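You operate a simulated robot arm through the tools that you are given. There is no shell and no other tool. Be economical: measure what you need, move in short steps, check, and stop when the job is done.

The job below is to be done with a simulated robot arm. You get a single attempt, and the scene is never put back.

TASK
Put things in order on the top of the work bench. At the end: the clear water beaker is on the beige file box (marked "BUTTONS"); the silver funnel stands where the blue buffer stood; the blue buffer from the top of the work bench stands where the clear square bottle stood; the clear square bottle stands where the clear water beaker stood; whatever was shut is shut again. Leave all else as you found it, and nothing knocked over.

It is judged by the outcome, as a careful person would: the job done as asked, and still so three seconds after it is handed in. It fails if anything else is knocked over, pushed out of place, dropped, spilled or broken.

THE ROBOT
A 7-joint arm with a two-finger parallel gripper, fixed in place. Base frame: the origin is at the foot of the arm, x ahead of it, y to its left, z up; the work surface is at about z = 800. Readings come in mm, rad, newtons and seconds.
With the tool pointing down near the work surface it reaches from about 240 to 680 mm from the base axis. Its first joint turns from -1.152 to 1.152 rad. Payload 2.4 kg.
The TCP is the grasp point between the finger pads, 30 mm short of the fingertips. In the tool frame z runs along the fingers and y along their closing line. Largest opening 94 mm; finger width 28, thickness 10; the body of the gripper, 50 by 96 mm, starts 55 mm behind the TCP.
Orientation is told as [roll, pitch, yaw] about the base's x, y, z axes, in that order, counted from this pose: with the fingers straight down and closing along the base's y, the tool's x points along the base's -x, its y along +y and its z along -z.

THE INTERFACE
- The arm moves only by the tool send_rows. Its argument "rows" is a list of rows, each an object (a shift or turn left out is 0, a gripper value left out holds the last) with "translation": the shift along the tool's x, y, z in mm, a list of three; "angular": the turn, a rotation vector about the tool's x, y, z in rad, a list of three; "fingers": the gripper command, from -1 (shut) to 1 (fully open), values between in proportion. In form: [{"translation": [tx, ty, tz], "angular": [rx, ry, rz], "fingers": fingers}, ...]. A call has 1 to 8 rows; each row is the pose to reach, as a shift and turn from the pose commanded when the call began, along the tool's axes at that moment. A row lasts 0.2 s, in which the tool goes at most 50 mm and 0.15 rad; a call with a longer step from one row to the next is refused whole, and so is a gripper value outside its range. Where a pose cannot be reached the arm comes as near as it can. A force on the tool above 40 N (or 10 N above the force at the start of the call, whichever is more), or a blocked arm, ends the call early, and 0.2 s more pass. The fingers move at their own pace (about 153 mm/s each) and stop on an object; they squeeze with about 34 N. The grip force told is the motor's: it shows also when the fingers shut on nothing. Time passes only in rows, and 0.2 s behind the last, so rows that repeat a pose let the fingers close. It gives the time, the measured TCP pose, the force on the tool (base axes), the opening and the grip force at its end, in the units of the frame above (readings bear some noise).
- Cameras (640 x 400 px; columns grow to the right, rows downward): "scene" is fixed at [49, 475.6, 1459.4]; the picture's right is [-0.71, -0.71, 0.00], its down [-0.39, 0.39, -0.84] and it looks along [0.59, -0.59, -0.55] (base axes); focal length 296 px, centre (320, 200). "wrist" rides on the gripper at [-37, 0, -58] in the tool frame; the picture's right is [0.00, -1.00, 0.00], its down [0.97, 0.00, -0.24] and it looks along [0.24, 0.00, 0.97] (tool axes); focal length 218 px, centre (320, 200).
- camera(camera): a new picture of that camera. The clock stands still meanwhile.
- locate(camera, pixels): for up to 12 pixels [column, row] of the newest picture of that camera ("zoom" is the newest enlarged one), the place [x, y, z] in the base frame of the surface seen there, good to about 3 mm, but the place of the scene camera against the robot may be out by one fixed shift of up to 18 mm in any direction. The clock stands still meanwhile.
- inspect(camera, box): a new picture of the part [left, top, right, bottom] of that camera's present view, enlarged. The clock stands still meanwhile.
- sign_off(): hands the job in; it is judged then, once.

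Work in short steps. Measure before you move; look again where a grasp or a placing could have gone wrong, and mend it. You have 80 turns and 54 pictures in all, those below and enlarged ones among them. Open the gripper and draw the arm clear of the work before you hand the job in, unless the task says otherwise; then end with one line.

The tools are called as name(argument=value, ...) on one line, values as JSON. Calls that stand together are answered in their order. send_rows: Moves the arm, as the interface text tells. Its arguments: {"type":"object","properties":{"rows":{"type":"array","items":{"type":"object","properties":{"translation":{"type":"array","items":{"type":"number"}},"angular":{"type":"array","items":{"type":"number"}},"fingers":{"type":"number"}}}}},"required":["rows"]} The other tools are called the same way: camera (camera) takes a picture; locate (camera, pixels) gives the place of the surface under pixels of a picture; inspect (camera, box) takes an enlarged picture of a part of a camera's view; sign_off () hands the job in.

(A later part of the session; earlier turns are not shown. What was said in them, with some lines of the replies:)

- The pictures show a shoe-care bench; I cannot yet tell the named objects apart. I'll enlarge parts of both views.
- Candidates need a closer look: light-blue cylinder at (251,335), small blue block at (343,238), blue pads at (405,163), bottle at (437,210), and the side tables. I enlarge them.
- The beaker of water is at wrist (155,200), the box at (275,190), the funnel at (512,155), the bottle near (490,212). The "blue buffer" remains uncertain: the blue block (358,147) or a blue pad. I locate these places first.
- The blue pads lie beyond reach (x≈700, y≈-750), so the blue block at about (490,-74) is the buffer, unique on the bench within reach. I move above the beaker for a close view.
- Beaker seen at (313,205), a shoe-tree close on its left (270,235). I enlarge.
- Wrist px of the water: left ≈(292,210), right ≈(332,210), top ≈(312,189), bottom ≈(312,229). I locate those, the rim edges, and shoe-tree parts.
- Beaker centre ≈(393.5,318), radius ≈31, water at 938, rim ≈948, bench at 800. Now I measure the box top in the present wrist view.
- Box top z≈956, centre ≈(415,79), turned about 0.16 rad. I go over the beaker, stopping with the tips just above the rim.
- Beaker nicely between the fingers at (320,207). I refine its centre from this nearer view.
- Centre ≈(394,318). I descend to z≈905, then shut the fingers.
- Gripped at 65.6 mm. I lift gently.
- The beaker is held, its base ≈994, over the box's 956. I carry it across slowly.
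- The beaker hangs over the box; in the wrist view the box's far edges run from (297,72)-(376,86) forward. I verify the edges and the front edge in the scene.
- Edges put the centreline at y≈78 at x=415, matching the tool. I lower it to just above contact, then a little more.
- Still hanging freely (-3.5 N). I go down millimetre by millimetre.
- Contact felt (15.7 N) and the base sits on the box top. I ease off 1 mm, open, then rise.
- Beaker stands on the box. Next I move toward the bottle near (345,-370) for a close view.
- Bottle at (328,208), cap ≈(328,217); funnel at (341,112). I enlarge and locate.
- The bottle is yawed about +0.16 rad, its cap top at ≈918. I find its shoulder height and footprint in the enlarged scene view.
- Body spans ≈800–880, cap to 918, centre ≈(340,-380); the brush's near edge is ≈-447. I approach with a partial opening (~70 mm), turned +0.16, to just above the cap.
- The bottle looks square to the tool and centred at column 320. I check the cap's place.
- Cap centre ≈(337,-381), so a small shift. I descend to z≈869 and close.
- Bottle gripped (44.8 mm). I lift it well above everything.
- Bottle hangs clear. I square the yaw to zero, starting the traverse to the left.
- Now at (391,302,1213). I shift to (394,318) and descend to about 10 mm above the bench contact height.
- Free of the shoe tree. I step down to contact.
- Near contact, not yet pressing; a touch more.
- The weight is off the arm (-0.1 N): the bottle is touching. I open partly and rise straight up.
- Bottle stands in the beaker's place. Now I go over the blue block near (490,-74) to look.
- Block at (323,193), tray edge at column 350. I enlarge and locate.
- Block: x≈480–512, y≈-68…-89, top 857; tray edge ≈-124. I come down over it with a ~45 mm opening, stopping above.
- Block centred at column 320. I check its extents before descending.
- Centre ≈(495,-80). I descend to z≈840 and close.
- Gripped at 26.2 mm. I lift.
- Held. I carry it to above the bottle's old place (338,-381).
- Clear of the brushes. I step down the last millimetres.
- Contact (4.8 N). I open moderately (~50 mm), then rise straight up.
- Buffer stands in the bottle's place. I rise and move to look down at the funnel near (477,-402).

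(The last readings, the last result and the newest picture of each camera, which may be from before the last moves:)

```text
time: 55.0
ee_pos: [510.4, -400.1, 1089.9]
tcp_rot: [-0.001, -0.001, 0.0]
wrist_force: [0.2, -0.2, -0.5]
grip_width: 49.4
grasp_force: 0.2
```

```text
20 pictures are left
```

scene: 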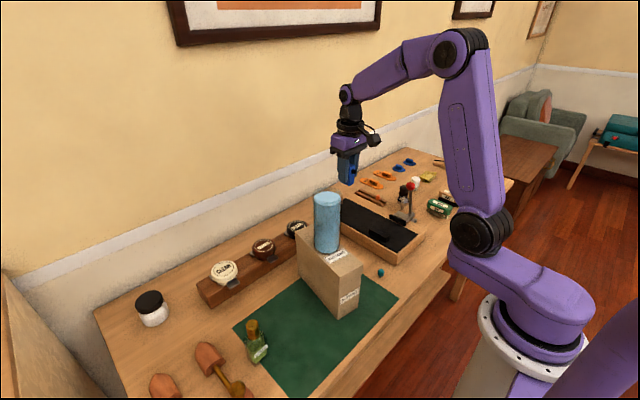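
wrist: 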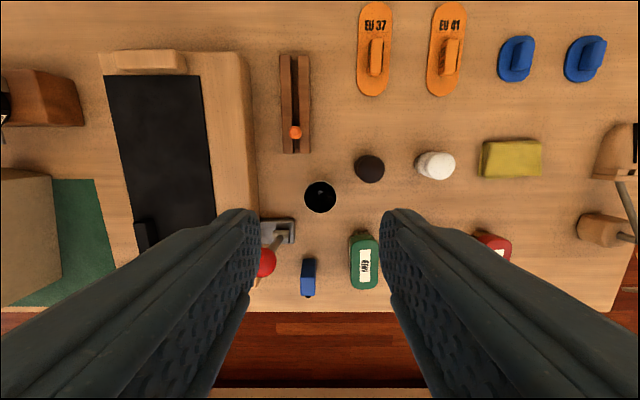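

Funnel at (320,197), dark brush at (369,168), lever at (265,262). I enlarge and measure.

inspect(camera="wrist", box=[260, 140, 400, 260])

locate(camera="wrist", pixels=[[305, 197], [336, 197], [320, 182], [320, 211], [320, 197], [369, 168], [356, 170], [266, 260], [295, 230], [285, 148], [303, 148], [363, 240]])

inspect(camera="scene", box=[370, 165, 440, 225])

```text
3.33 times, centred on (330, 200) of wrist
```

zoom: 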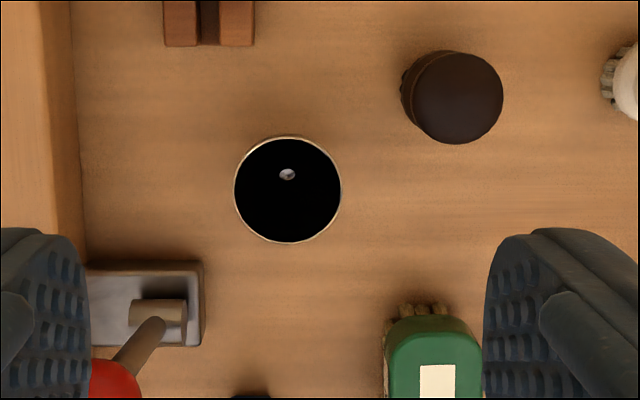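

```text
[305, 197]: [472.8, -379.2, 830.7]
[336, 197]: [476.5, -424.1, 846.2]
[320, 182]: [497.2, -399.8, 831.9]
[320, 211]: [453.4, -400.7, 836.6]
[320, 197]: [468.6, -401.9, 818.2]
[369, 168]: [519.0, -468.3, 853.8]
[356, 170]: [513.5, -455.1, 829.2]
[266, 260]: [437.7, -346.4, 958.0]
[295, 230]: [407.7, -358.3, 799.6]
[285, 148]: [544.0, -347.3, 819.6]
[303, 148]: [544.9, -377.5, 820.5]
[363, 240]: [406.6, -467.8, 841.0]
```

```text
6.67 times, centred on (405, 195) of scene
```

zoom: 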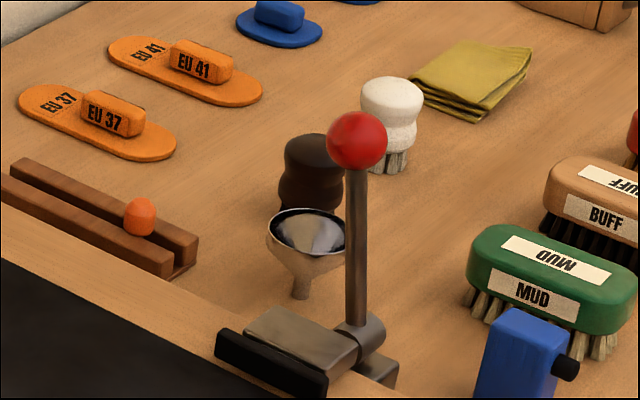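

The funnel stands on its stem, rim ≈46 mm at z≈846, centre ≈(477.5,-401). The lever ball ≈(433,-343,955) is near, so I turn the gripper to yaw -0.5 to keep its body clear, opening ~66 mm.

send_rows(rows=[{"translation": [15, 0, 10], "angular": [0, 0, 0.13], "fingers": 0.4}, {"translation": [32, -1, 30], "angular": [0, 0, 0.26]}, {"translation": [32, -1, 55], "angular": [0, 0, 0.39]}, {"translation": [32, -1, 80], "angular": [0, 0, 0.5]}, {"translation": [32, -1, 100], "angular": [0, 0, 0.5]}, {"translation": [32, -1, 100], "angular": [0, 0, 0.5]}])

camera(camera="wrist")

inspect(camera="scene", box=[370, 130, 470, 220])

```text
time: 56.4
ee_pos: [476.1, -402.5, 990.7]
tcp_rot: [0.001, 0.001, -0.501]
wrist_force: [-0.5, 0.9, 0.0]
grip_width: 66.0
grasp_force: 0.1
```

```text
17 pictures are left
```

wrist: 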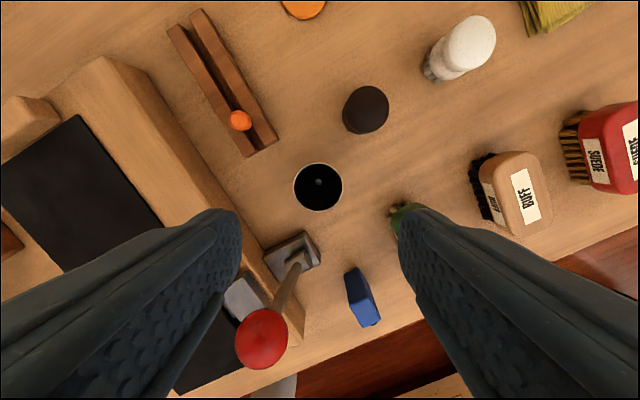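

```text
4.44 times, centred on (420, 175) of scene
```

zoom: 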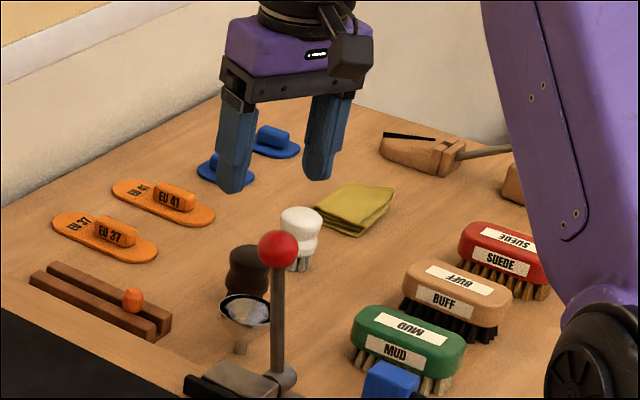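

Funnel lies within ~1.5 mm of the tool axis, lever ball over 60 mm off. I descend to z≈851 and close on the rim.

send_rows(rows=[{"translation": [1, 1, 35]}, {"translation": [1, 1, 75]}, {"translation": [1, 1, 110]}, {"translation": [1, 1, 132]}, {"translation": [1, 1, 139]}, {"translation": [1, 1, 139], "fingers": -1}, {"translation": [1, 1, 139]}, {"translation": [1, 1, 139]}])

inspect(camera="scene", box=[370, 155, 450, 235])

```text
time: 58.1
ee_pos: [474.1, -401.8, 854.0]
tcp_rot: [0.0, 0.002, -0.499]
wrist_force: [-8.3, 4.5, 9.0]
grip_width: 46.2
grasp_force: 34.1
stopped in row 8: the force on the tool passed its limit (the readings are from after the stop); the commanded pose is now the measured one
```

```text
5.00 times, centred on (410, 195) of scene
```

zoom: 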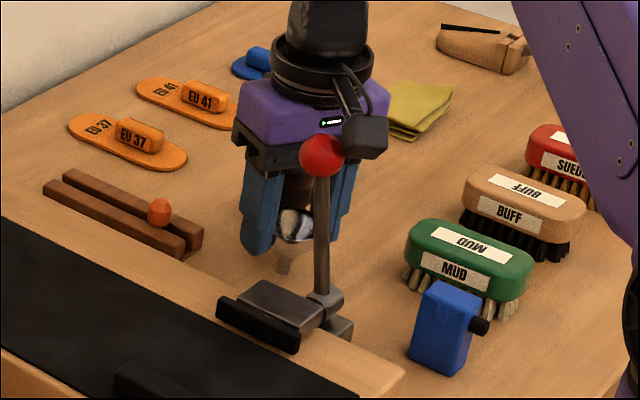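

Force limit tripped while closing; the funnel seems gripped but possibly tilted. I look with the wrist camera before moving.

camera(camera="wrist")

inspect(camera="scene", box=[390, 170, 440, 220])

```text
14 pictures are left
```

wrist: 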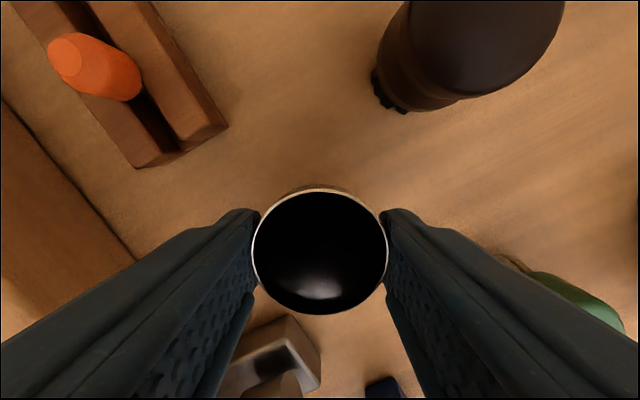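

```text
8.00 times, centred on (415, 195) of scene
```

zoom: 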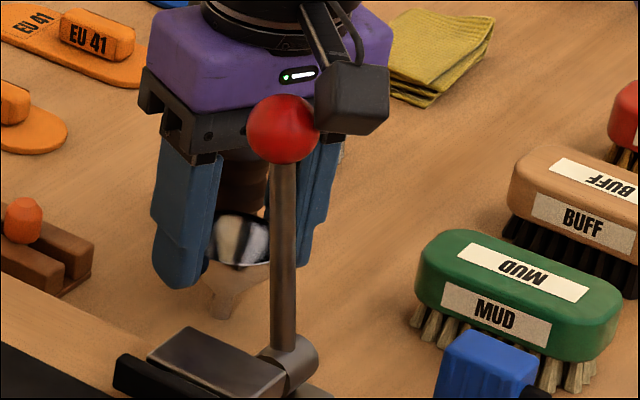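

Rim geometry in the wrist view (rows 188–314, width 136) matches an upright funnel with rim ≈846. I lift gently and read the force.

send_rows(rows=[{"translation": [0, 0, -1]}, {"translation": [0, 0, -3]}, {"translation": [0, 0, -8]}, {"translation": [0, 0, -15]}])

camera(camera="wrist")

```text
time: 59.1
ee_pos: [474.4, -400.9, 868.6]
tcp_rot: [-0.001, -0.002, -0.499]
wrist_force: [0.8, 0.7, -0.6]
grip_width: 46.4
grasp_force: 34.3
```

```text
12 pictures are left
```

wrist: 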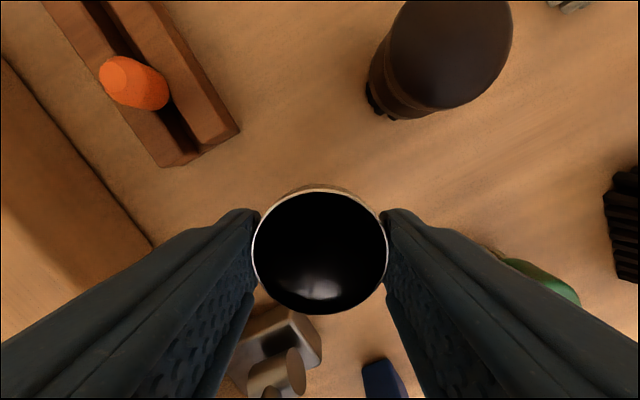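

The funnel is held and upright, force free. I lift above the lever.

send_rows(rows=[{"translation": [0, 0, -15]}, {"translation": [0, 0, -45]}, {"translation": [0, 0, -80]}, {"translation": [0, 0, -115]}, {"translation": [0, 0, -150]}, {"translation": [0, 0, -180]}, {"translation": [0, 0, -195]}])

send_rows(rows=[{"translation": [0, 0, 0], "angular": [0, 0, 0.08]}, {"translation": [0, 0, 0], "angular": [0, 0, 0.2]}, {"translation": [0, 0, 0], "angular": [0, 0, 0.32]}, {"translation": [0, 0, 0], "angular": [0, 0, 0.44]}, {"translation": [0, 0, 0], "angular": [0, 0, 0.56]}, {"translation": [0, 0, 0], "angular": [0, 0, 0.66]}, {"translation": [0, 0, 0], "angular": [0, 0, 0.7]}])

```text
time: 60.7
ee_pos: [475.2, -400.9, 1065.0]
tcp_rot: [-0.001, 0.001, -0.499]
wrist_force: [0.2, 0.1, -0.3]
grip_width: 45.9
grasp_force: 33.7
```

```text
time: 62.3
ee_pos: [473.6, -401.7, 1063.7]
tcp_rot: [0.001, 0.0, -1.202]
wrist_force: [-1.0, -0.3, 0.0]
grip_width: 46.1
grasp_force: 33.7
```

Yaw is -1.2 so the fingers will straddle along x, clear of the tray. I carry the funnel to (495,-80).

send_rows(rows=[{"translation": [14.6, 6.8, 0]}, {"translation": [52.6, 24.4, 0]}, {"translation": [93.4, 43.3, 0]}, {"translation": [134.3, 62.3, 0]}, {"translation": [178.1, 82.6, 0]}, {"translation": [221.9, 102.9, 0]}, {"translation": [265.7, 123.2, 0]}, {"translation": [292, 135.4, 0]}])

send_rows(rows=[{"translation": [0, 0, 15]}, {"translation": [0, 0, 45]}, {"translation": [0, 0, 80]}, {"translation": [0, 0, 115]}, {"translation": [0, 0, 145]}, {"translation": [0, 0, 160]}, {"translation": [0, 0, 160]}])

camera(camera="wrist")

inspect(camera="scene", box=[280, 150, 420, 290])

```text
time: 64.1
ee_pos: [492.0, -80.4, 1061.5]
tcp_rot: [0.0, -0.003, -1.2]
wrist_force: [0.3, 0.2, 0.2]
grip_width: 46.2
grasp_force: 33.6
```

```text
time: 65.7
ee_pos: [494.9, -81.3, 903.8]
tcp_rot: [-0.002, -0.001, -1.199]
wrist_force: [0.4, 0.4, 0.4]
grip_width: 46.2
grasp_force: 33.8
```

```text
11 pictures are left
```

wrist: 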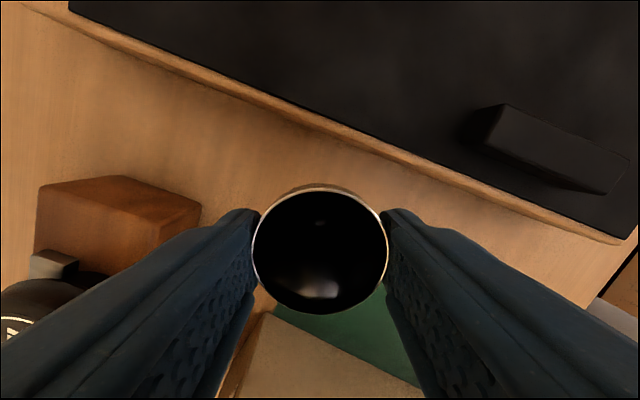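

```text
2.86 times, centred on (350, 220) of scene
```

zoom: 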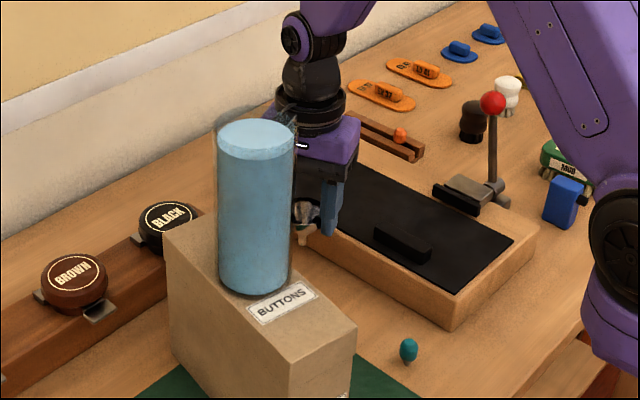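

The funnel hangs upright over the spot; the rack and tray are clear of the fingers. I descend to just above contact.

send_rows(rows=[{"translation": [0, 0, 15]}, {"translation": [0, 0, 32]}, {"translation": [0, 0, 42]}, {"translation": [0, 0, 45]}, {"translation": [0, 0, 45]}])

send_rows(rows=[{"translation": [0, 0, 0.7]}, {"translation": [0, 0, 1.4]}])

```text
time: 66.9
ee_pos: [496.2, -82.1, 858.5]
tcp_rot: [-0.001, -0.001, -1.2]
wrist_force: [-0.1, 0.3, -0.1]
grip_width: 46.4
grasp_force: 33.8
```

```text
time: 67.5
ee_pos: [495.6, -80.3, 856.5]
tcp_rot: [0.001, -0.002, -1.199]
wrist_force: [-0.7, 0.0, -0.5]
grip_width: 46.6
grasp_force: 34.2
```

Still free. I step down further, half-millimetre at a time.

send_rows(rows=[{"translation": [0, 0, 0.5]}, {"translation": [0, 0, 1]}])

send_rows(rows=[{"translation": [0, 0, 0.5]}, {"translation": [0, 0, 0.8]}])

```text
time: 68.1
ee_pos: [495.0, -81.5, 855.5]
tcp_rot: [0.0, -0.002, -1.199]
wrist_force: [-0.2, -0.5, -0.1]
grip_width: 46.6
grasp_force: 34.3
```

```text
time: 68.7
ee_pos: [493.8, -80.4, 854.7]
tcp_rot: [0.0, -0.003, -1.199]
wrist_force: [0.4, 0.3, -0.3]
grip_width: 46.4
grasp_force: 33.6
```

send_rows(rows=[{"translation": [0, 0, 0.5]}, {"translation": [0, 0, 1]}])

```text
time: 69.3
ee_pos: [495.9, -80.9, 853.6]
tcp_rot: [-0.001, 0.0, -1.199]
wrist_force: [-1.6, -0.7, 6.6]
grip_width: 46.3
grasp_force: 33.9
```

Contact (6.6 N). I ease 0.2 mm and open gradually.

send_rows(rows=[{"translation": [0, 0, -0.2]}, {"translation": [0, 0, -0.2], "fingers": 0.05}, {"translation": [0, 0, -0.2], "fingers": 0.2}, {"translation": [0, 0, -0.2], "fingers": 0.3}, {"translation": [0, 0, -0.2]}])

camera(camera="wrist")

```text
time: 70.5
ee_pos: [494.2, -79.7, 853.7]
tcp_rot: [0.0, -0.002, -1.198]
wrist_force: [-0.9, -0.1, 0.0]
grip_width: 61.0
grasp_force: 0.0
```

```text
9 pictures are left
```

wrist: 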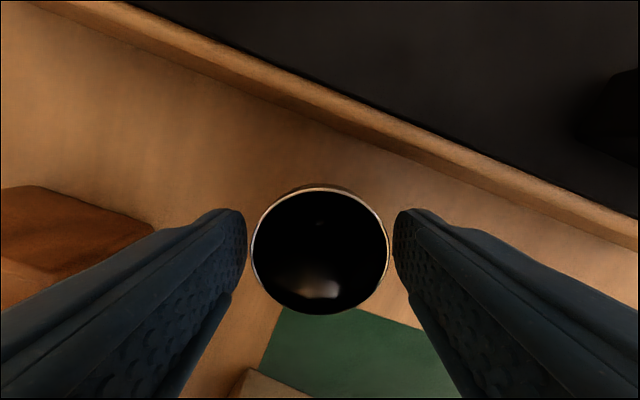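

The funnel stands upright and free, fingers clear on both sides. I rise straight up.

send_rows(rows=[{"translation": [0, 0, -10]}, {"translation": [0, 0, -35]}, {"translation": [0, 0, -75]}, {"translation": [0, 0, -120]}, {"translation": [0, 0, -165]}, {"translation": [0, 0, -210]}, {"translation": [0, 0, -255]}, {"translation": [0, 0, -300]}])

send_rows(rows=[{"translation": [0, 0, -20], "angular": [0, 0, -0.14], "fingers": 1}, {"translation": [0, 0, -40], "angular": [0, 0, -0.28]}, {"translation": [0, 0, -60], "angular": [0, 0, -0.42]}, {"translation": [0, 0, -80], "angular": [0, 0, -0.56]}, {"translation": [0, 0, -90], "angular": [0, 0, -0.7]}, {"translation": [0, 0, -90], "angular": [0, 0, -0.84]}, {"translation": [0, 0, -90], "angular": [0, 0, -0.98]}, {"translation": [0, 0, -90], "angular": [0, 0, -1.1]}])

camera(camera="wrist")

camera(camera="scene")

inspect(camera="scene", box=[300, 140, 480, 260])

```text
time: 72.3
ee_pos: [495.2, -80.0, 1153.8]
tcp_rot: [0.0, 0.001, -1.199]
wrist_force: [0.5, 0.5, 1.1]
grip_width: 61.2
grasp_force: 0.1
```

```text
time: 74.1
ee_pos: [495.8, -81.1, 1244.9]
tcp_rot: [-0.002, 0.0, -0.095]
wrist_force: [-0.1, 0.6, 0.4]
grip_width: 94.0
grasp_force: 0.1
```

```text
8 pictures are left
```

wrist: 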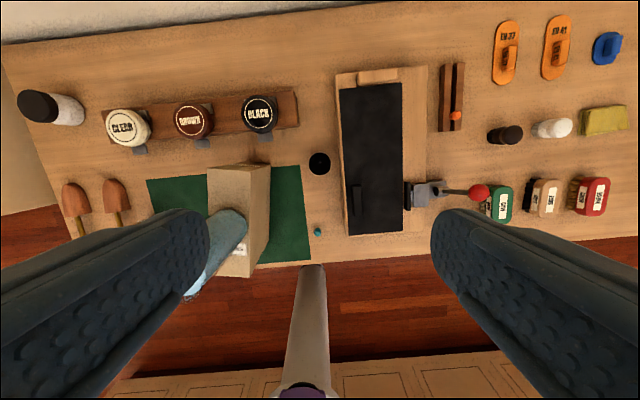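

```text
7 pictures are left
```

scene: 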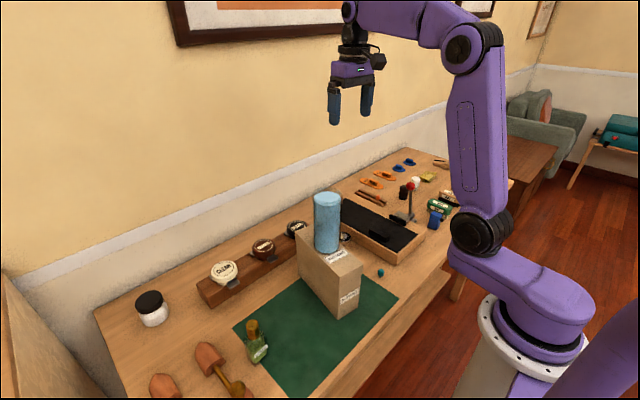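

```text
3.33 times, centred on (390, 200) of scene
```

zoom: 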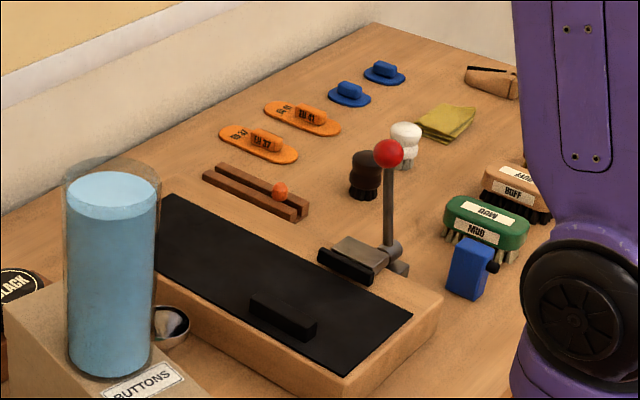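

All four objects stand upright in their new places, the rest looks unmoved, the gripper is open and the arm is clear. I hand in.

sign_off()

```text
The job is handed in.
```

The job is handed in: the beaker is on the BUTTONS box, the square bottle is where the beaker stood, the blue block (taken to be the blue buffer) is where the bottle stood, and the funnel is where that block stood; all four were upright, nothing else looked moved in the last pictures, and nothing shut was opened.
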